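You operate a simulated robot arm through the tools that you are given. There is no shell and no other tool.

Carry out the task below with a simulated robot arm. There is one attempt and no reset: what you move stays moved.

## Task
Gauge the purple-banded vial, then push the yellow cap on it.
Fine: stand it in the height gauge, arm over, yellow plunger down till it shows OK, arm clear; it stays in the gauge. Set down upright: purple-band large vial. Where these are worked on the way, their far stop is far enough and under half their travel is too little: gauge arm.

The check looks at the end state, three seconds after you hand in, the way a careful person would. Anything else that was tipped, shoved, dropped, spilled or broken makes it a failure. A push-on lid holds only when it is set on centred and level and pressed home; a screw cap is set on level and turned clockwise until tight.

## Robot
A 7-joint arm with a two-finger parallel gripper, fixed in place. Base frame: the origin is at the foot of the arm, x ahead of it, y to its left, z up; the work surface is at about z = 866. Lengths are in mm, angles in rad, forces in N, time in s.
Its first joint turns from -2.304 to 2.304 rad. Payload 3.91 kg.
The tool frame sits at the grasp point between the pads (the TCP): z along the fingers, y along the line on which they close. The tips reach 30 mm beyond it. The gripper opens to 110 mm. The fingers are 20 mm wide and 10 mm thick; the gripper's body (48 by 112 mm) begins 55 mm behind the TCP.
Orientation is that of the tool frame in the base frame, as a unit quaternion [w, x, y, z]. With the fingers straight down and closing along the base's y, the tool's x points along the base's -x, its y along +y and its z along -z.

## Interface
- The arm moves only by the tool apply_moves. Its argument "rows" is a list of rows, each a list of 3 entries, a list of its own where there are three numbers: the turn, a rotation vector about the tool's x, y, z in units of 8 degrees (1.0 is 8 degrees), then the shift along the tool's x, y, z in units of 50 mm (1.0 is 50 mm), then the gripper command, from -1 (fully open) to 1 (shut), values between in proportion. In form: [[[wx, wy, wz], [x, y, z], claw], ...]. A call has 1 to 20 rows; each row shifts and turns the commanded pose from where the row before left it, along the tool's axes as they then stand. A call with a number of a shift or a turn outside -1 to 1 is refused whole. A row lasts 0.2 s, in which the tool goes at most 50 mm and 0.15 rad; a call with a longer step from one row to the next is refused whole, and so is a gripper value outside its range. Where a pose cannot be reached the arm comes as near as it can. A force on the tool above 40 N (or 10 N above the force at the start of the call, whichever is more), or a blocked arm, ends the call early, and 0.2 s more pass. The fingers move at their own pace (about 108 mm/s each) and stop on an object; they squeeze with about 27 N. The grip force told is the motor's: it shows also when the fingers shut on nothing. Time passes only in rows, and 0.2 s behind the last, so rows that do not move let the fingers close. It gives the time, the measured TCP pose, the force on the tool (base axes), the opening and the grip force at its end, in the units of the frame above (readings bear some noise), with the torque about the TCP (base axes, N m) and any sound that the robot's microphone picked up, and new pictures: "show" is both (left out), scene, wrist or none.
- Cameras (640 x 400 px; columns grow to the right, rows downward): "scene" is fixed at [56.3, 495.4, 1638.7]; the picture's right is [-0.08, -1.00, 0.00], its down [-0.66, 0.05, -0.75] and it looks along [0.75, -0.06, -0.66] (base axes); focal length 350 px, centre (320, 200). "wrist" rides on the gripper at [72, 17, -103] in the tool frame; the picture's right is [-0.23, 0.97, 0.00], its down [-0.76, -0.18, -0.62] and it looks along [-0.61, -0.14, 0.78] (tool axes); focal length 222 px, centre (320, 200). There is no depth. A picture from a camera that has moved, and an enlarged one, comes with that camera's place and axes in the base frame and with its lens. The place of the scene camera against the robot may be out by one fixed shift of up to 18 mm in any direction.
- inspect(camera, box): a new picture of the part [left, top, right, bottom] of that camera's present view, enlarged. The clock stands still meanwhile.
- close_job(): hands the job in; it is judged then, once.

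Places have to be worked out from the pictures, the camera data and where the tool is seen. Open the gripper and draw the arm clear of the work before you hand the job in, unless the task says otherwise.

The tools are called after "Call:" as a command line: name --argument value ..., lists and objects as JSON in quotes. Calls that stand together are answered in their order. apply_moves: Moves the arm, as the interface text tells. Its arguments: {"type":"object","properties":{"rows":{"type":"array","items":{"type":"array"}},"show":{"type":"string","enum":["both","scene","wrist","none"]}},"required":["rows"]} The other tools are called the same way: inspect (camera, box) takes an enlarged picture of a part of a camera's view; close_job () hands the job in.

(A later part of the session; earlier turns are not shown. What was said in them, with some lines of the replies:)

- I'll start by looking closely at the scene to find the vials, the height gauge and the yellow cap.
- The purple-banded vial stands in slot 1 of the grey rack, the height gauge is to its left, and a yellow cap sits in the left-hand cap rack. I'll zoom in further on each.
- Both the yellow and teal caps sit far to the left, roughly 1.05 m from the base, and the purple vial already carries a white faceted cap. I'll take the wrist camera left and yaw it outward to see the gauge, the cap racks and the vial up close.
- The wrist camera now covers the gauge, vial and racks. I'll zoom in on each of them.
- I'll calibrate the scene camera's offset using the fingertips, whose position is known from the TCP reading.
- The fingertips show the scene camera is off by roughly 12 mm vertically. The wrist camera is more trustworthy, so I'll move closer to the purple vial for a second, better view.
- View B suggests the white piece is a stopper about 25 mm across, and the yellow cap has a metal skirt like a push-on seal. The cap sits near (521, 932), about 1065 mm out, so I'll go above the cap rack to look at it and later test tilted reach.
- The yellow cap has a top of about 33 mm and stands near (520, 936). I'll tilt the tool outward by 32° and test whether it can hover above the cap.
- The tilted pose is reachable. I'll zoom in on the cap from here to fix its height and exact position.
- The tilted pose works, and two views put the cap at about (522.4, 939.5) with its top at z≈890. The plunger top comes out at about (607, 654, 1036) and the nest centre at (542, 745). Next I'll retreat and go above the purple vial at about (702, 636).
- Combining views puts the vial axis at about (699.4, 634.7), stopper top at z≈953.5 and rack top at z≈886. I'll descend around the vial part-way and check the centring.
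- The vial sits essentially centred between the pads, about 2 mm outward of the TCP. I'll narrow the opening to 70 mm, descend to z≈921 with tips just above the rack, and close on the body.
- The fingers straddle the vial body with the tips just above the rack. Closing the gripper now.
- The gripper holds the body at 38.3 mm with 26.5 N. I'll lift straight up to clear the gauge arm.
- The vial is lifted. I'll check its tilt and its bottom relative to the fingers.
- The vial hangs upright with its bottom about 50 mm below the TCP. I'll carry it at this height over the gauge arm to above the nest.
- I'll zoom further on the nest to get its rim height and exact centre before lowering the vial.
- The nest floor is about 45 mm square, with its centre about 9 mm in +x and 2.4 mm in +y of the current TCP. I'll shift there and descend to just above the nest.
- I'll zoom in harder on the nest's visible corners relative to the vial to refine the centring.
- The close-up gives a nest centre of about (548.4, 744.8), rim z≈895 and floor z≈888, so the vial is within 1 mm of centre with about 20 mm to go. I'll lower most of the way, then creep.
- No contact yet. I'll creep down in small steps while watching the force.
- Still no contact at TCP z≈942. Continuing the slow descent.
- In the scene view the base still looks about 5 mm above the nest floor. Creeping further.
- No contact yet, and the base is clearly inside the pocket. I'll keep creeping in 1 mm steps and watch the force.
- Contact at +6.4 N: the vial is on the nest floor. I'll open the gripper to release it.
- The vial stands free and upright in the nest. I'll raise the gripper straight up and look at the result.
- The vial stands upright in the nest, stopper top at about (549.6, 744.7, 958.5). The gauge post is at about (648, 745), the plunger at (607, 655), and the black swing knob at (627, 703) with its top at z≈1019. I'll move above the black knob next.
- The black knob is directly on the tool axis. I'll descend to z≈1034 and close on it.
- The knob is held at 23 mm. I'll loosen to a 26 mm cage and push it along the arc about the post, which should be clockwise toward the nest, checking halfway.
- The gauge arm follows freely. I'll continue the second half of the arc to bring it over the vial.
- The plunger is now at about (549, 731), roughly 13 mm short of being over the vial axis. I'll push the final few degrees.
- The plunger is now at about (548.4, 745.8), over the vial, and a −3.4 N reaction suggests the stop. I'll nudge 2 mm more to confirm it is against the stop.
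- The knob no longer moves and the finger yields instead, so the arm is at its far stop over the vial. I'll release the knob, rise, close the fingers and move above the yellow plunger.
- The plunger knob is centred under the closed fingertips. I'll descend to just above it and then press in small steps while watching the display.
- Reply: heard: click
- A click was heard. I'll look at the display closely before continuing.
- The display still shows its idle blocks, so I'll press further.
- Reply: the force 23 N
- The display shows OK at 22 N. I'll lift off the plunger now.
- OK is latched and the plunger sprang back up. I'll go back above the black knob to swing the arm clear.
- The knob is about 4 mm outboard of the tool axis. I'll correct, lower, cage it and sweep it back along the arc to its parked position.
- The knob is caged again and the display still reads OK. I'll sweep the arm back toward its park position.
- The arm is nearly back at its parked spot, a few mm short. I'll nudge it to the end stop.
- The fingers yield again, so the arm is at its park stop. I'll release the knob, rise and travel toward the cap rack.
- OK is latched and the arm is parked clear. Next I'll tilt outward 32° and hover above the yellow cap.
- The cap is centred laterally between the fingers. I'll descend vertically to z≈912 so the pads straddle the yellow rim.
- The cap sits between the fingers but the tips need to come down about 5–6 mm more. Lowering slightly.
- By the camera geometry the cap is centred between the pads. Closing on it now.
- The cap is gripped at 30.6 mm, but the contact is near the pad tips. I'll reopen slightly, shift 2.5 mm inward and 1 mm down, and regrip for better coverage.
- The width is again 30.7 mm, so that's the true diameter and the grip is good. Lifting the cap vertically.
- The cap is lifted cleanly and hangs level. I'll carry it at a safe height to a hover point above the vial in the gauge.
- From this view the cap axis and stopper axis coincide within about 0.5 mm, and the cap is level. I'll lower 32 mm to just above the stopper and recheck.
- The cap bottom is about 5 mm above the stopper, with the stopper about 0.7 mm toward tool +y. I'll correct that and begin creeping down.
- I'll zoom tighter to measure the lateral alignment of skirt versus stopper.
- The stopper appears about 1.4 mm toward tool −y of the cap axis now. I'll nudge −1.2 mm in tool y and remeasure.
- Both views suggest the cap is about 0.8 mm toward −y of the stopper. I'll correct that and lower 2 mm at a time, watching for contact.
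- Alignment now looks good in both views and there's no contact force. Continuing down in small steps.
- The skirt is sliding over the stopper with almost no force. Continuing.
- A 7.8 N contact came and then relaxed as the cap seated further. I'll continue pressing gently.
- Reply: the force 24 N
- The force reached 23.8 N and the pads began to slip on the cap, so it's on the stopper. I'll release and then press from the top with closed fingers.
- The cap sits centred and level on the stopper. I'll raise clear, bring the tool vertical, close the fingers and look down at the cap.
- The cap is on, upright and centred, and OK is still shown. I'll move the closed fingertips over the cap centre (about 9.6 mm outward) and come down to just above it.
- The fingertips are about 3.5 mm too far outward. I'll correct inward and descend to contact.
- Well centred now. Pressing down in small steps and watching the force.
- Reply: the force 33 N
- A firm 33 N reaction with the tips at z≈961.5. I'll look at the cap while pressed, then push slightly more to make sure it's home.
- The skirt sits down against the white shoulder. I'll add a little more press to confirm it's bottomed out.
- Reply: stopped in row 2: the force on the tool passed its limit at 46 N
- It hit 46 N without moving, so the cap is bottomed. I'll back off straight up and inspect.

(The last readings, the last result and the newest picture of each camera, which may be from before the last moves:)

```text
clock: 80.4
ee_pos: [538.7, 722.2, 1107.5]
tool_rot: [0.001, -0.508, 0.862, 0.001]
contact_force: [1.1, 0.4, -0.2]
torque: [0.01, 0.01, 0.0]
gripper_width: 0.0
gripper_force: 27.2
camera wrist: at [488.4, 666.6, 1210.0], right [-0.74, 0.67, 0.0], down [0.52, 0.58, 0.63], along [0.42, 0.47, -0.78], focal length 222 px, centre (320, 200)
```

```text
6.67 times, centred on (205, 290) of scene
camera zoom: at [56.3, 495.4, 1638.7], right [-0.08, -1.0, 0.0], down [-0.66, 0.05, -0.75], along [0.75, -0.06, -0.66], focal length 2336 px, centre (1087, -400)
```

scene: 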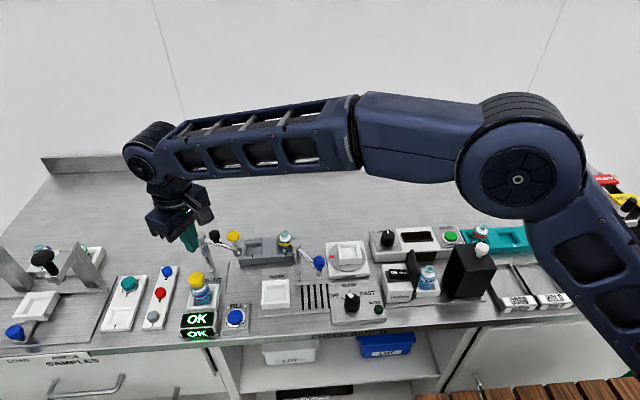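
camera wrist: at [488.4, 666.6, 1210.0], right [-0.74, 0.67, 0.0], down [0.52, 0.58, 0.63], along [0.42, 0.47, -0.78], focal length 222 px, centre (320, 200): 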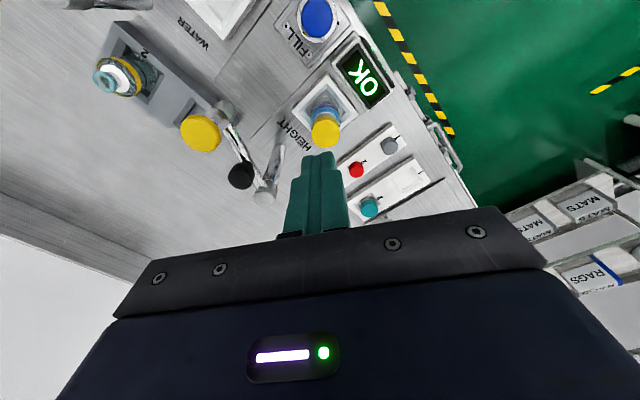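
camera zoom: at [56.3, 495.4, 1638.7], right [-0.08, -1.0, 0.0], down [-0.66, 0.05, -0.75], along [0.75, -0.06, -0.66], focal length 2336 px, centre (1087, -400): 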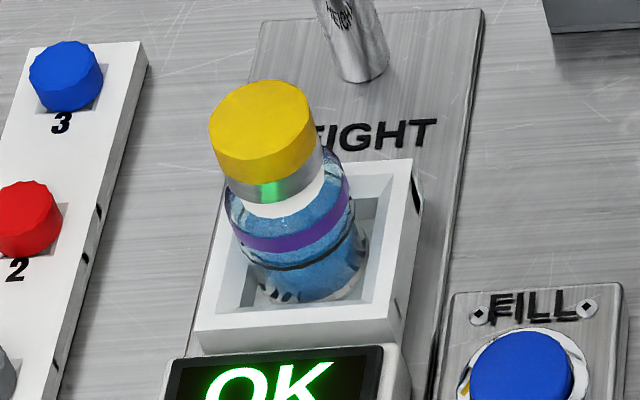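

The cap looks seated. I'll check more precisely that the vial and cap stand upright by zooming in on both views.

Call:
inspect --camera "scene" --box '[185, 265, 221, 311]'

Call:
inspect --camera "wrist" --box '[295, 85, 355, 150]'

```text
8.70 times, centred on (203, 288) of scene
camera zoom: at [56.3, 495.4, 1638.7], right [-0.08, -1.0, 0.0], down [-0.66, 0.05, -0.75], along [0.75, -0.06, -0.66], focal length 3047 px, centre (1337, -565)
```

zoom: 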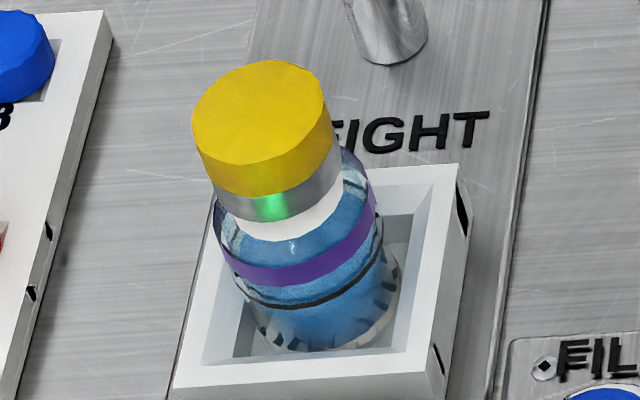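

```text
6.15 times, centred on (325, 118) of wrist
camera zoom: at [488.4, 666.6, 1210.0], right [-0.74, 0.67, 0.0], down [0.52, 0.58, 0.63], along [0.42, 0.47, -0.78], focal length 1367 px, centre (289, 708)
```

zoom: 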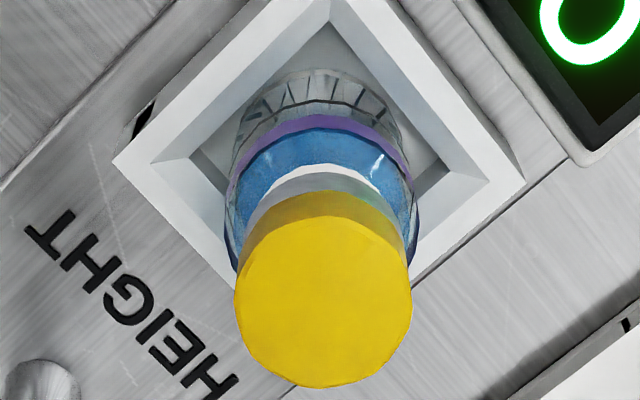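

The vial and cap stand upright and coaxial within about 1°. To be sure the cap holds, I'll do a gentle tug test, first positioning open fingers above the cap.

Call:
apply_moves --rows '[[[0, 0, 0], [-0.272, 0.002, 0], 0.3], [[0, 0, 0], [-0.272, 0.002, 0], -0.2], [[0, 0, 0], [0, 0, 0.6], -0.2], [[0, 0, 0], [0, 0, 0.6], -0.2], [[0, 0, 0], [0, 0, 0.6], -0.2], [[0, 0, 0], [0, 0, 0], -0.2]]' --show "wrist"

Call:
inspect --camera "wrist" --box '[260, 90, 380, 220]'

```text
clock: 81.8
ee_pos: [552.8, 746.4, 1013.6]
tool_rot: [0.002, -0.508, 0.862, 0.001]
contact_force: [-0.4, 0.1, -0.1]
torque: [0.04, 0.0, 0.02]
gripper_width: 66.0
gripper_force: 0.1
camera wrist: at [502.8, 692.2, 1117.1], right [-0.74, 0.67, 0.0], down [0.52, 0.58, 0.63], along [0.42, 0.47, -0.78], focal length 222 px, centre (320, 200)
```

wrist: 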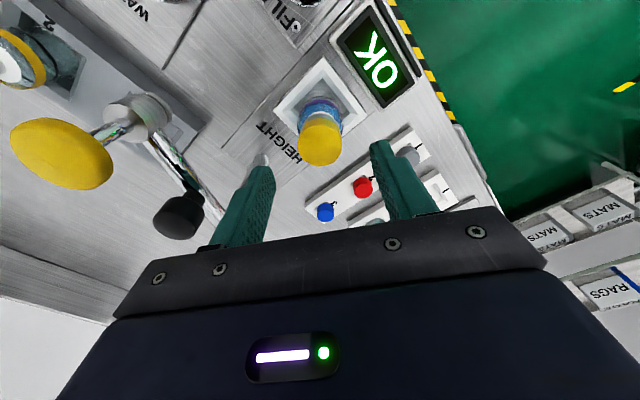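

```text
3.08 times, centred on (320, 155) of wrist
camera zoom: at [502.8, 692.2, 1117.1], right [-0.74, 0.67, 0.0], down [0.52, 0.58, 0.63], along [0.42, 0.47, -0.78], focal length 684 px, centre (320, 338)
```

zoom: 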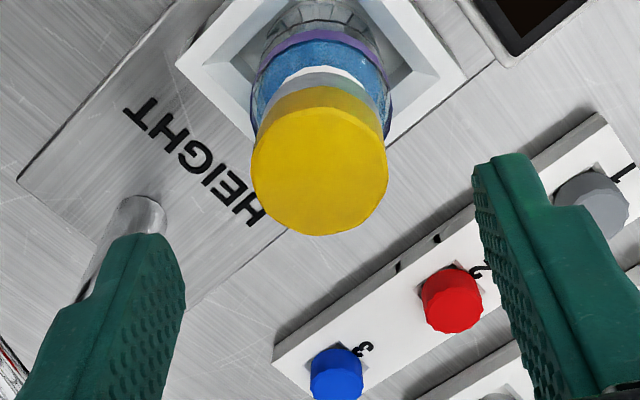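

The cap centre is about 2.7 mm inward of the tool axis. I'll correct and lower the open fingers around the cap.

Call:
apply_moves --rows '[[[0, 0, 0], [0.05, 0.004, 0.2], -0.2], [[0, 0, 0], [0, 0, 0.4], -0.2], [[0, 0, 0], [0, 0, 0.25], -0.2], [[0, 0, 0], [0, 0, 0], -0.2]]' --show "none"

Call:
inspect --camera "wrist" --box '[240, 90, 400, 250]'

```text
clock: 82.8
ee_pos: [549.8, 744.8, 973.0]
tool_rot: [0.001, -0.508, 0.861, 0.001]
contact_force: [-0.4, 0.5, 0.0]
torque: [-0.01, -0.01, 0.0]
gripper_width: 66.4
gripper_force: 0.0
```

```text
2.50 times, centred on (320, 170) of wrist
camera zoom: at [499.7, 690.4, 1076.3], right [-0.74, 0.67, 0.0], down [0.52, 0.58, 0.63], along [0.42, 0.47, -0.78], focal length 555 px, centre (320, 275)
```

zoom: 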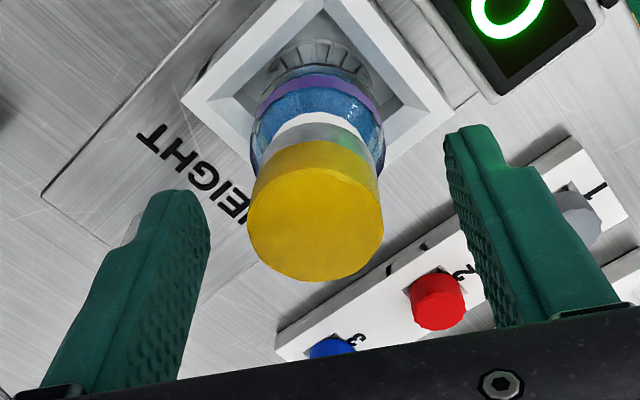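

Cap is 1.4 mm toward tool −y. I'll centre on it, then close gently.

Call:
apply_moves --rows '[[[0, 0, 0], [-0.02, -0.026, 0.04], -0.1], [[0, 0, 0], [0, 0, 0], 0.2], [[0, 0, 0], [0, 0, 0], 0.35], [[0, 0, 0], [0, 0, 0], 0.45], [[0, 0, 0], [0, 0, 0], 0.6], [[0, 0, 0], [0, 0, 0], 0.6]]' --show "none"

Call:
inspect --camera "scene" --box '[180, 260, 230, 320]'

Call:
inspect --camera "wrist" --box '[260, 80, 380, 220]'

```text
clock: 84.2
ee_pos: [553.4, 745.9, 970.1]
tool_rot: [0.001, -0.507, 0.862, 0.001]
contact_force: [0.4, 0.1, -0.1]
torque: [-0.01, -0.01, -0.02]
gripper_width: 30.5
gripper_force: 26.7
```

```text
6.67 times, centred on (205, 290) of scene
camera zoom: at [56.3, 495.4, 1638.7], right [-0.08, -1.0, 0.0], down [-0.66, 0.05, -0.75], along [0.75, -0.06, -0.66], focal length 2336 px, centre (1087, -400)
```

zoom: 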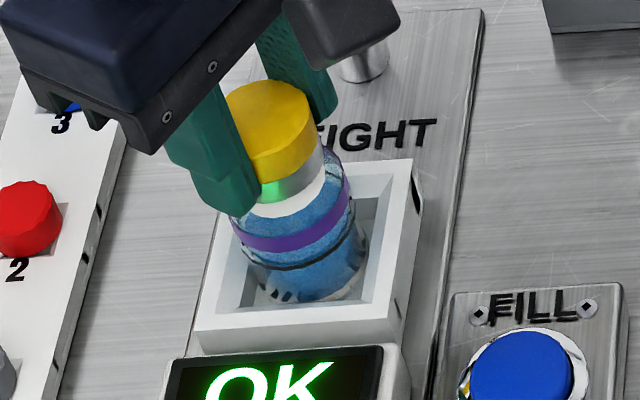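

```text
2.86 times, centred on (320, 150) of wrist
camera zoom: at [501.5, 690.6, 1074.4], right [-0.74, 0.67, 0.0], down [0.52, 0.58, 0.63], along [0.42, 0.47, -0.78], focal length 635 px, centre (320, 343)
```

zoom: 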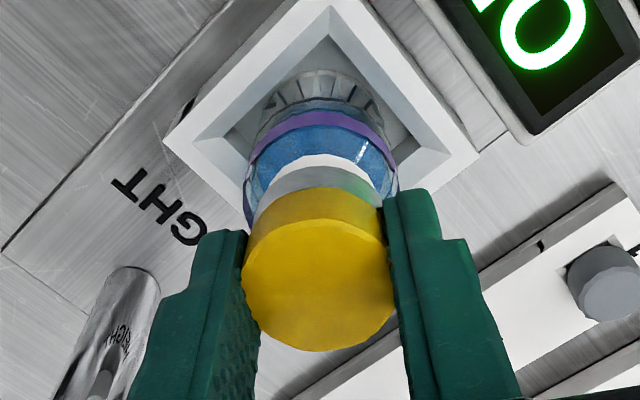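

The cap is held evenly with no side force. Now a gentle 3 mm lift to see whether the vial comes with it.

Call:
apply_moves --rows '[[[0, 0, 0], [0, 0, -0.03], 0.6], [[0, 0, 0], [0, 0, -0.04], 0.6], [[0, 0, 0], [0, 0, 0], 0.6]]' --show "none"

Call:
inspect --camera "scene" --box '[180, 260, 230, 320]'

Call:
inspect --camera "wrist" --box '[260, 80, 380, 220]'

```text
clock: 85.0
ee_pos: [551.6, 745.9, 974.9]
tool_rot: [0.002, -0.508, 0.862, 0.001]
contact_force: [-0.7, 0.8, -1.4]
torque: [0.04, 0.01, 0.0]
gripper_width: 30.3
gripper_force: 27.1
```

```text
6.67 times, centred on (205, 290) of scene
camera zoom: at [56.3, 495.4, 1638.7], right [-0.08, -1.0, 0.0], down [-0.66, 0.05, -0.75], along [0.75, -0.06, -0.66], focal length 2336 px, centre (1087, -400)
```

zoom: 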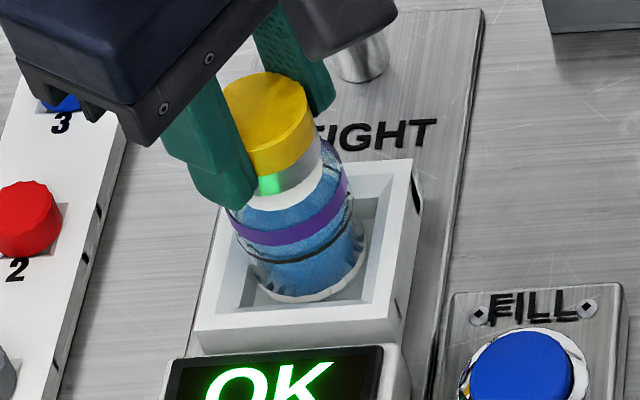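

```text
2.86 times, centred on (320, 150) of wrist
camera zoom: at [501.5, 690.5, 1078.7], right [-0.74, 0.67, 0.0], down [0.52, 0.58, 0.63], along [0.42, 0.46, -0.78], focal length 635 px, centre (320, 343)
```

zoom: 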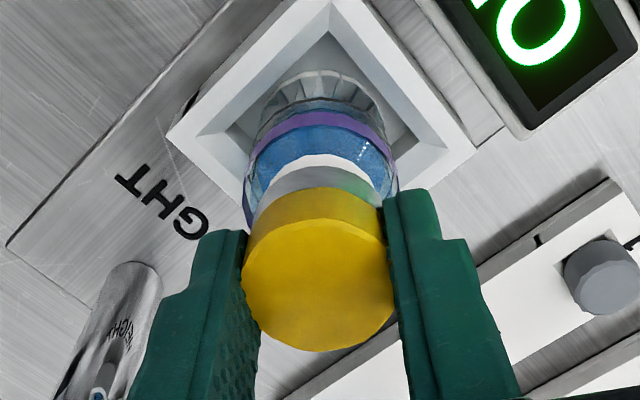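

The vial rose together with the cap (the shoulder gap is unchanged and the base lifted), so the cap holds. I'll lower it back onto the nest floor.

Call:
apply_moves --rows '[[[0, 0, 0], [0, 0, 0.03], 0.6], [[0, 0, 0], [0, 0, 0.03], 0.6], [[0, 0, 0], [0, 0, 0], 0.6]]' --show "none"

Call:
apply_moves --rows '[[[0, 0, 0], [0, 0, 0.02], 0.6], [[0, 0, 0], [0, 0, 0], 0.6]]' --show "none"

Call:
inspect --camera "scene" --box '[180, 260, 230, 320]'

```text
clock: 85.8
ee_pos: [551.5, 746.1, 972.3]
tool_rot: [0.001, -0.507, 0.862, 0.0]
contact_force: [-0.1, 0.4, -1.8]
torque: [0.01, 0.0, 0.01]
gripper_width: 30.3
gripper_force: 27.3
```

```text
clock: 86.4
ee_pos: [551.7, 744.7, 971.4]
tool_rot: [0.002, -0.508, 0.861, 0.001]
contact_force: [-0.5, -0.3, -1.4]
torque: [-0.02, -0.02, -0.01]
gripper_width: 30.4
gripper_force: 27.5
```

```text
6.67 times, centred on (205, 290) of scene
camera zoom: at [56.3, 495.4, 1638.7], right [-0.08, -1.0, 0.0], down [-0.66, 0.05, -0.75], along [0.75, -0.06, -0.66], focal length 2336 px, centre (1087, -400)
```

zoom: 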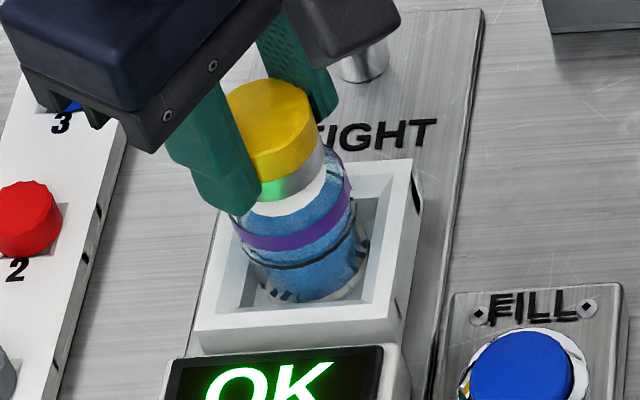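

The reading still shows the vial's weight (−1.4 N), so it isn't quite down. Lowering a bit more until contact.

Call:
apply_moves --rows '[[[0, 0, 0], [0, 0, 0.02], 0.6], [[0, 0, 0], [0, 0, 0], 0.6]]' --show "none"

Call:
apply_moves --rows '[[[0, 0, 0], [0, 0, 0.02], 0.6], [[0, 0, 0], [0, 0, 0], 0.6]]' --show "none"

```text
clock: 87.0
ee_pos: [551.5, 744.6, 971.3]
tool_rot: [0.002, -0.507, 0.862, 0.0]
contact_force: [-0.2, -0.4, 4.2]
torque: [-0.01, -0.01, -0.03]
gripper_width: 30.2
gripper_force: 26.5
```

```text
clock: 87.6
ee_pos: [551.5, 745.0, 969.9]
tool_rot: [0.003, -0.507, 0.862, 0.002]
contact_force: [-0.1, 2.1, 14.1]
torque: [0.04, -0.03, 0.03]
gripper_width: 30.2
gripper_force: 27.0
```

The vial is back on the nest floor (14 N reaction). Releasing the cap gently now.

Call:
apply_moves --rows '[[[0, 0, 0], [0, 0, -0.01], 0.42], [[0, 0, 0], [0, 0, 0], 0.35], [[0, 0, 0], [0, 0, 0], 0.2], [[0, 0, 0], [0, 0, 0], 0], [[0, 0, 0], [0, 0, 0], -0.2], [[0, 0, 0], [0, 0, 0], -0.2]]' --show "none"

Call:
inspect --camera "wrist" --box '[240, 80, 400, 240]'

Call:
inspect --camera "scene" --box '[180, 260, 230, 320]'

```text
clock: 89.0
ee_pos: [551.0, 744.4, 969.5]
tool_rot: [0.001, -0.507, 0.862, 0.001]
contact_force: [-0.2, 0.1, 0.5]
torque: [-0.01, 0.0, 0.0]
gripper_width: 66.1
gripper_force: 0.0
```

```text
2.50 times, centred on (320, 160) of wrist
camera zoom: at [501.2, 690.1, 1072.8], right [-0.74, 0.67, 0.0], down [0.52, 0.58, 0.63], along [0.42, 0.47, -0.78], focal length 555 px, centre (320, 300)
```

zoom: 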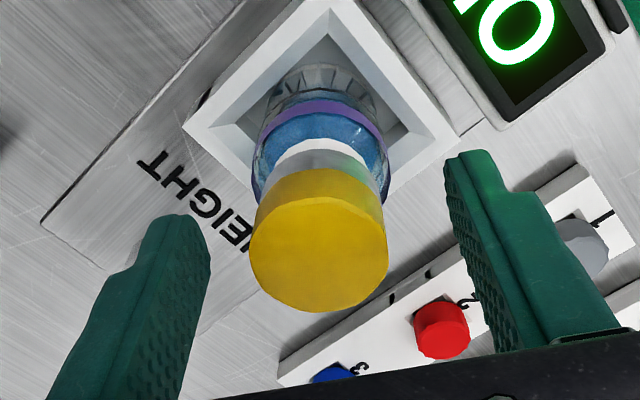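

```text
6.67 times, centred on (205, 290) of scene
camera zoom: at [56.3, 495.4, 1638.7], right [-0.08, -1.0, 0.0], down [-0.66, 0.05, -0.75], along [0.75, -0.06, -0.66], focal length 2336 px, centre (1087, -400)
```

zoom: 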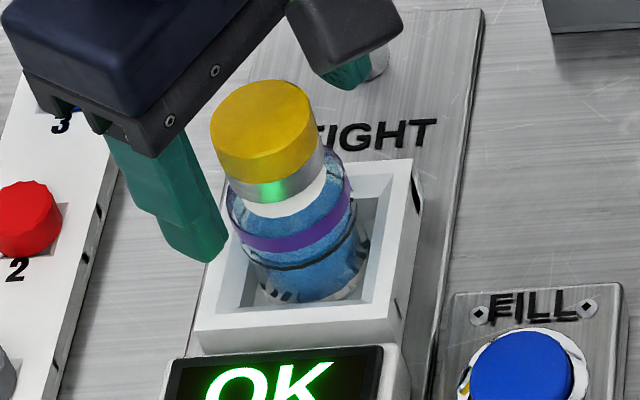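

The capped vial stands in the gauge, OK still shown. I'll raise straight up, then draw the arm well clear.

Call:
apply_moves --rows '[[[0, 0, 0], [0, 0, -0.3], -0.2], [[0, 0, 0], [0, 0, -0.7], -0.2], [[0, 0, 0], [0, 0, -0.9], -0.2], [[0, 0, 0], [0, 0, -0.9], -0.2], [[0, 0, 0], [0, 0, -0.9], -0.2], [[0, 0, 0], [0.9, 0, -0.3], -1], [[0, 0, 0], [0.9, 0, -0.3], -1], [[0, 0, 0], [0.9, 0, 0], -1], [[0, 0, 0], [0.9, 0, 0], -1], [[0, 0, 0], [0.9, 0, 0], -1], [[0, 0, 0], [0, 0, 0], -1]]'

Call:
inspect --camera "scene" --box '[80, 210, 340, 350]'

Call:
inspect --camera "scene" --box '[185, 262, 221, 308]'

```text
clock: 91.4
ee_pos: [441.3, 546.9, 1185.3]
tool_rot: [0.002, -0.508, 0.862, 0.001]
contact_force: [2.0, 0.2, -0.5]
torque: [0.01, 0.03, -0.04]
gripper_width: 110.1
gripper_force: 0.1
camera wrist: at [390.7, 492.0, 1289.0], right [-0.74, 0.67, 0.0], down [0.52, 0.58, 0.63], along [0.42, 0.46, -0.78], focal length 222 px, centre (320, 200)
```

scene: 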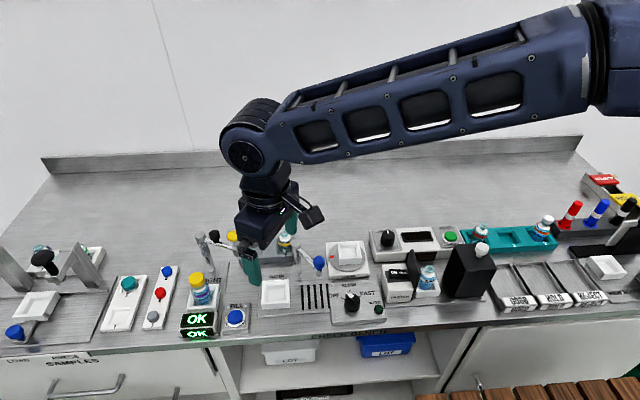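
wrist: 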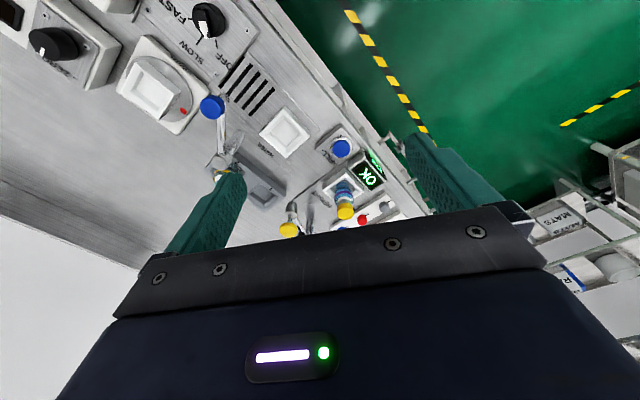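

```text
2.46 times, centred on (210, 280) of scene
camera zoom: at [56.3, 495.4, 1638.7], right [-0.08, -1.0, 0.0], down [-0.66, 0.05, -0.75], along [0.75, -0.06, -0.66], focal length 862 px, centre (591, 3)
```

zoom: 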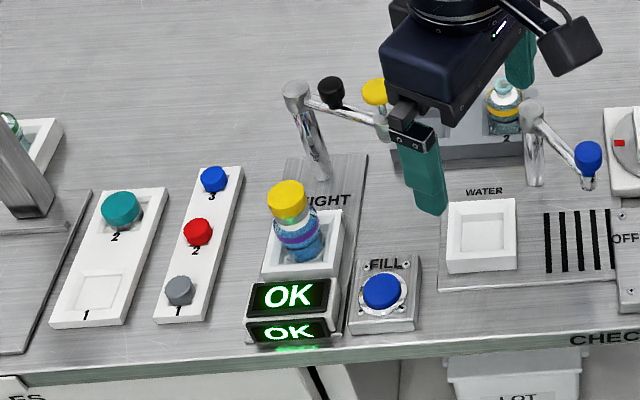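

```text
8.70 times, centred on (203, 285) of scene
camera zoom: at [56.3, 495.4, 1638.7], right [-0.08, -1.0, 0.0], down [-0.66, 0.05, -0.75], along [0.75, -0.06, -0.66], focal length 3047 px, centre (1337, -539)
```

zoom: 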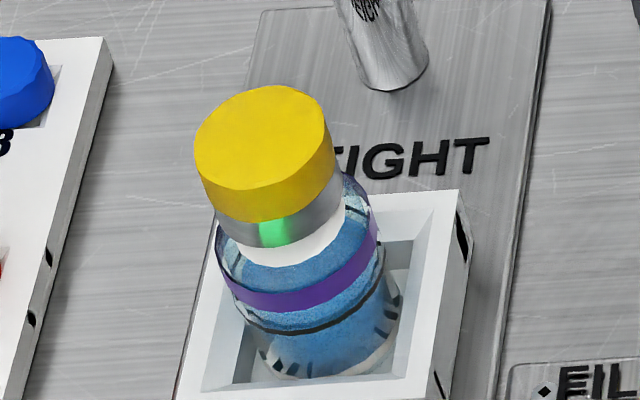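

Everything is in place: the capped vial is upright in the gauge, OK is showing and the gauge arm is parked. I'll draw the robot further away before handing in.

Call:
apply_moves --rows '[[[0, 0, 0], [0.7, -0.388, -0.2], -1], [[0, 0, 0], [0.7, -0.388, -0.2], -1], [[0, 0, 0], [0.7, -0.388, -0.2], -1], [[0, 0, 0], [0.7, -0.388, -0.2], -1], [[0, 0, 0], [0.7, -0.388, -0.2], -1], [[0, 0, 0], [0, 0, 0], -1]]' --show "scene"

Call:
inspect --camera "scene" --box '[100, 210, 340, 350]'

```text
clock: 92.8
ee_pos: [440.7, 346.0, 1235.1]
tool_rot: [0.002, -0.507, 0.862, 0.0]
contact_force: [0.2, 0.6, 0.3]
torque: [0.01, 0.03, -0.03]
gripper_width: 110.2
gripper_force: 0.1
```

scene: 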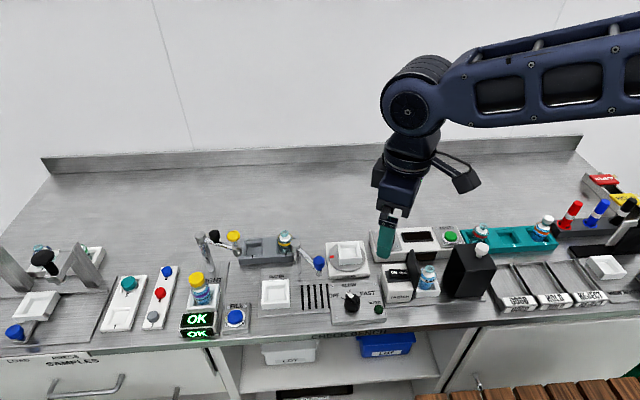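

```text
2.67 times, centred on (220, 280) of scene
camera zoom: at [56.3, 495.4, 1638.7], right [-0.08, -1.0, 0.0], down [-0.66, 0.05, -0.75], along [0.75, -0.06, -0.66], focal length 934 px, centre (587, -13)
```

zoom: 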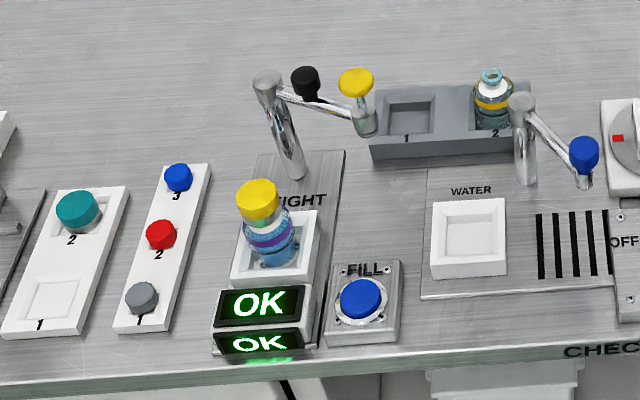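

The final view shows the purple-banded vial upright in the gauge with the yellow cap seated, the display at OK, and the gauge arm parked clear. Nothing else looks disturbed and the gripper is open and away, so I'm handing in.

Call:
close_job

```text
The job is handed in.
```

The purple-banded vial is standing upright in the height gauge with the yellow cap pushed on. The display shows OK and the gauge arm is back at its park stop.

- **Gauging:** I swung the gauge arm to its far stop over the vial and pressed the yellow plunger until the display read OK. The reading stayed on after I let go.
- **Cap:** I fitted the cap centred and level over the white stopper already on the vial, which I took to be part of it, then pressed it down to 46 N, where it stopped moving. A gentle 3 mm lift raised the vial with the cap, so the cap holds. I then set the vial back on the gauge floor and released it.
- **Not re-gauged:** That lift happened after the OK reading, and I did not press the plunger again. The display still read OK at the end.

Nothing else on the bench looks moved. The gripper is open and the robot arm is clear of the work.
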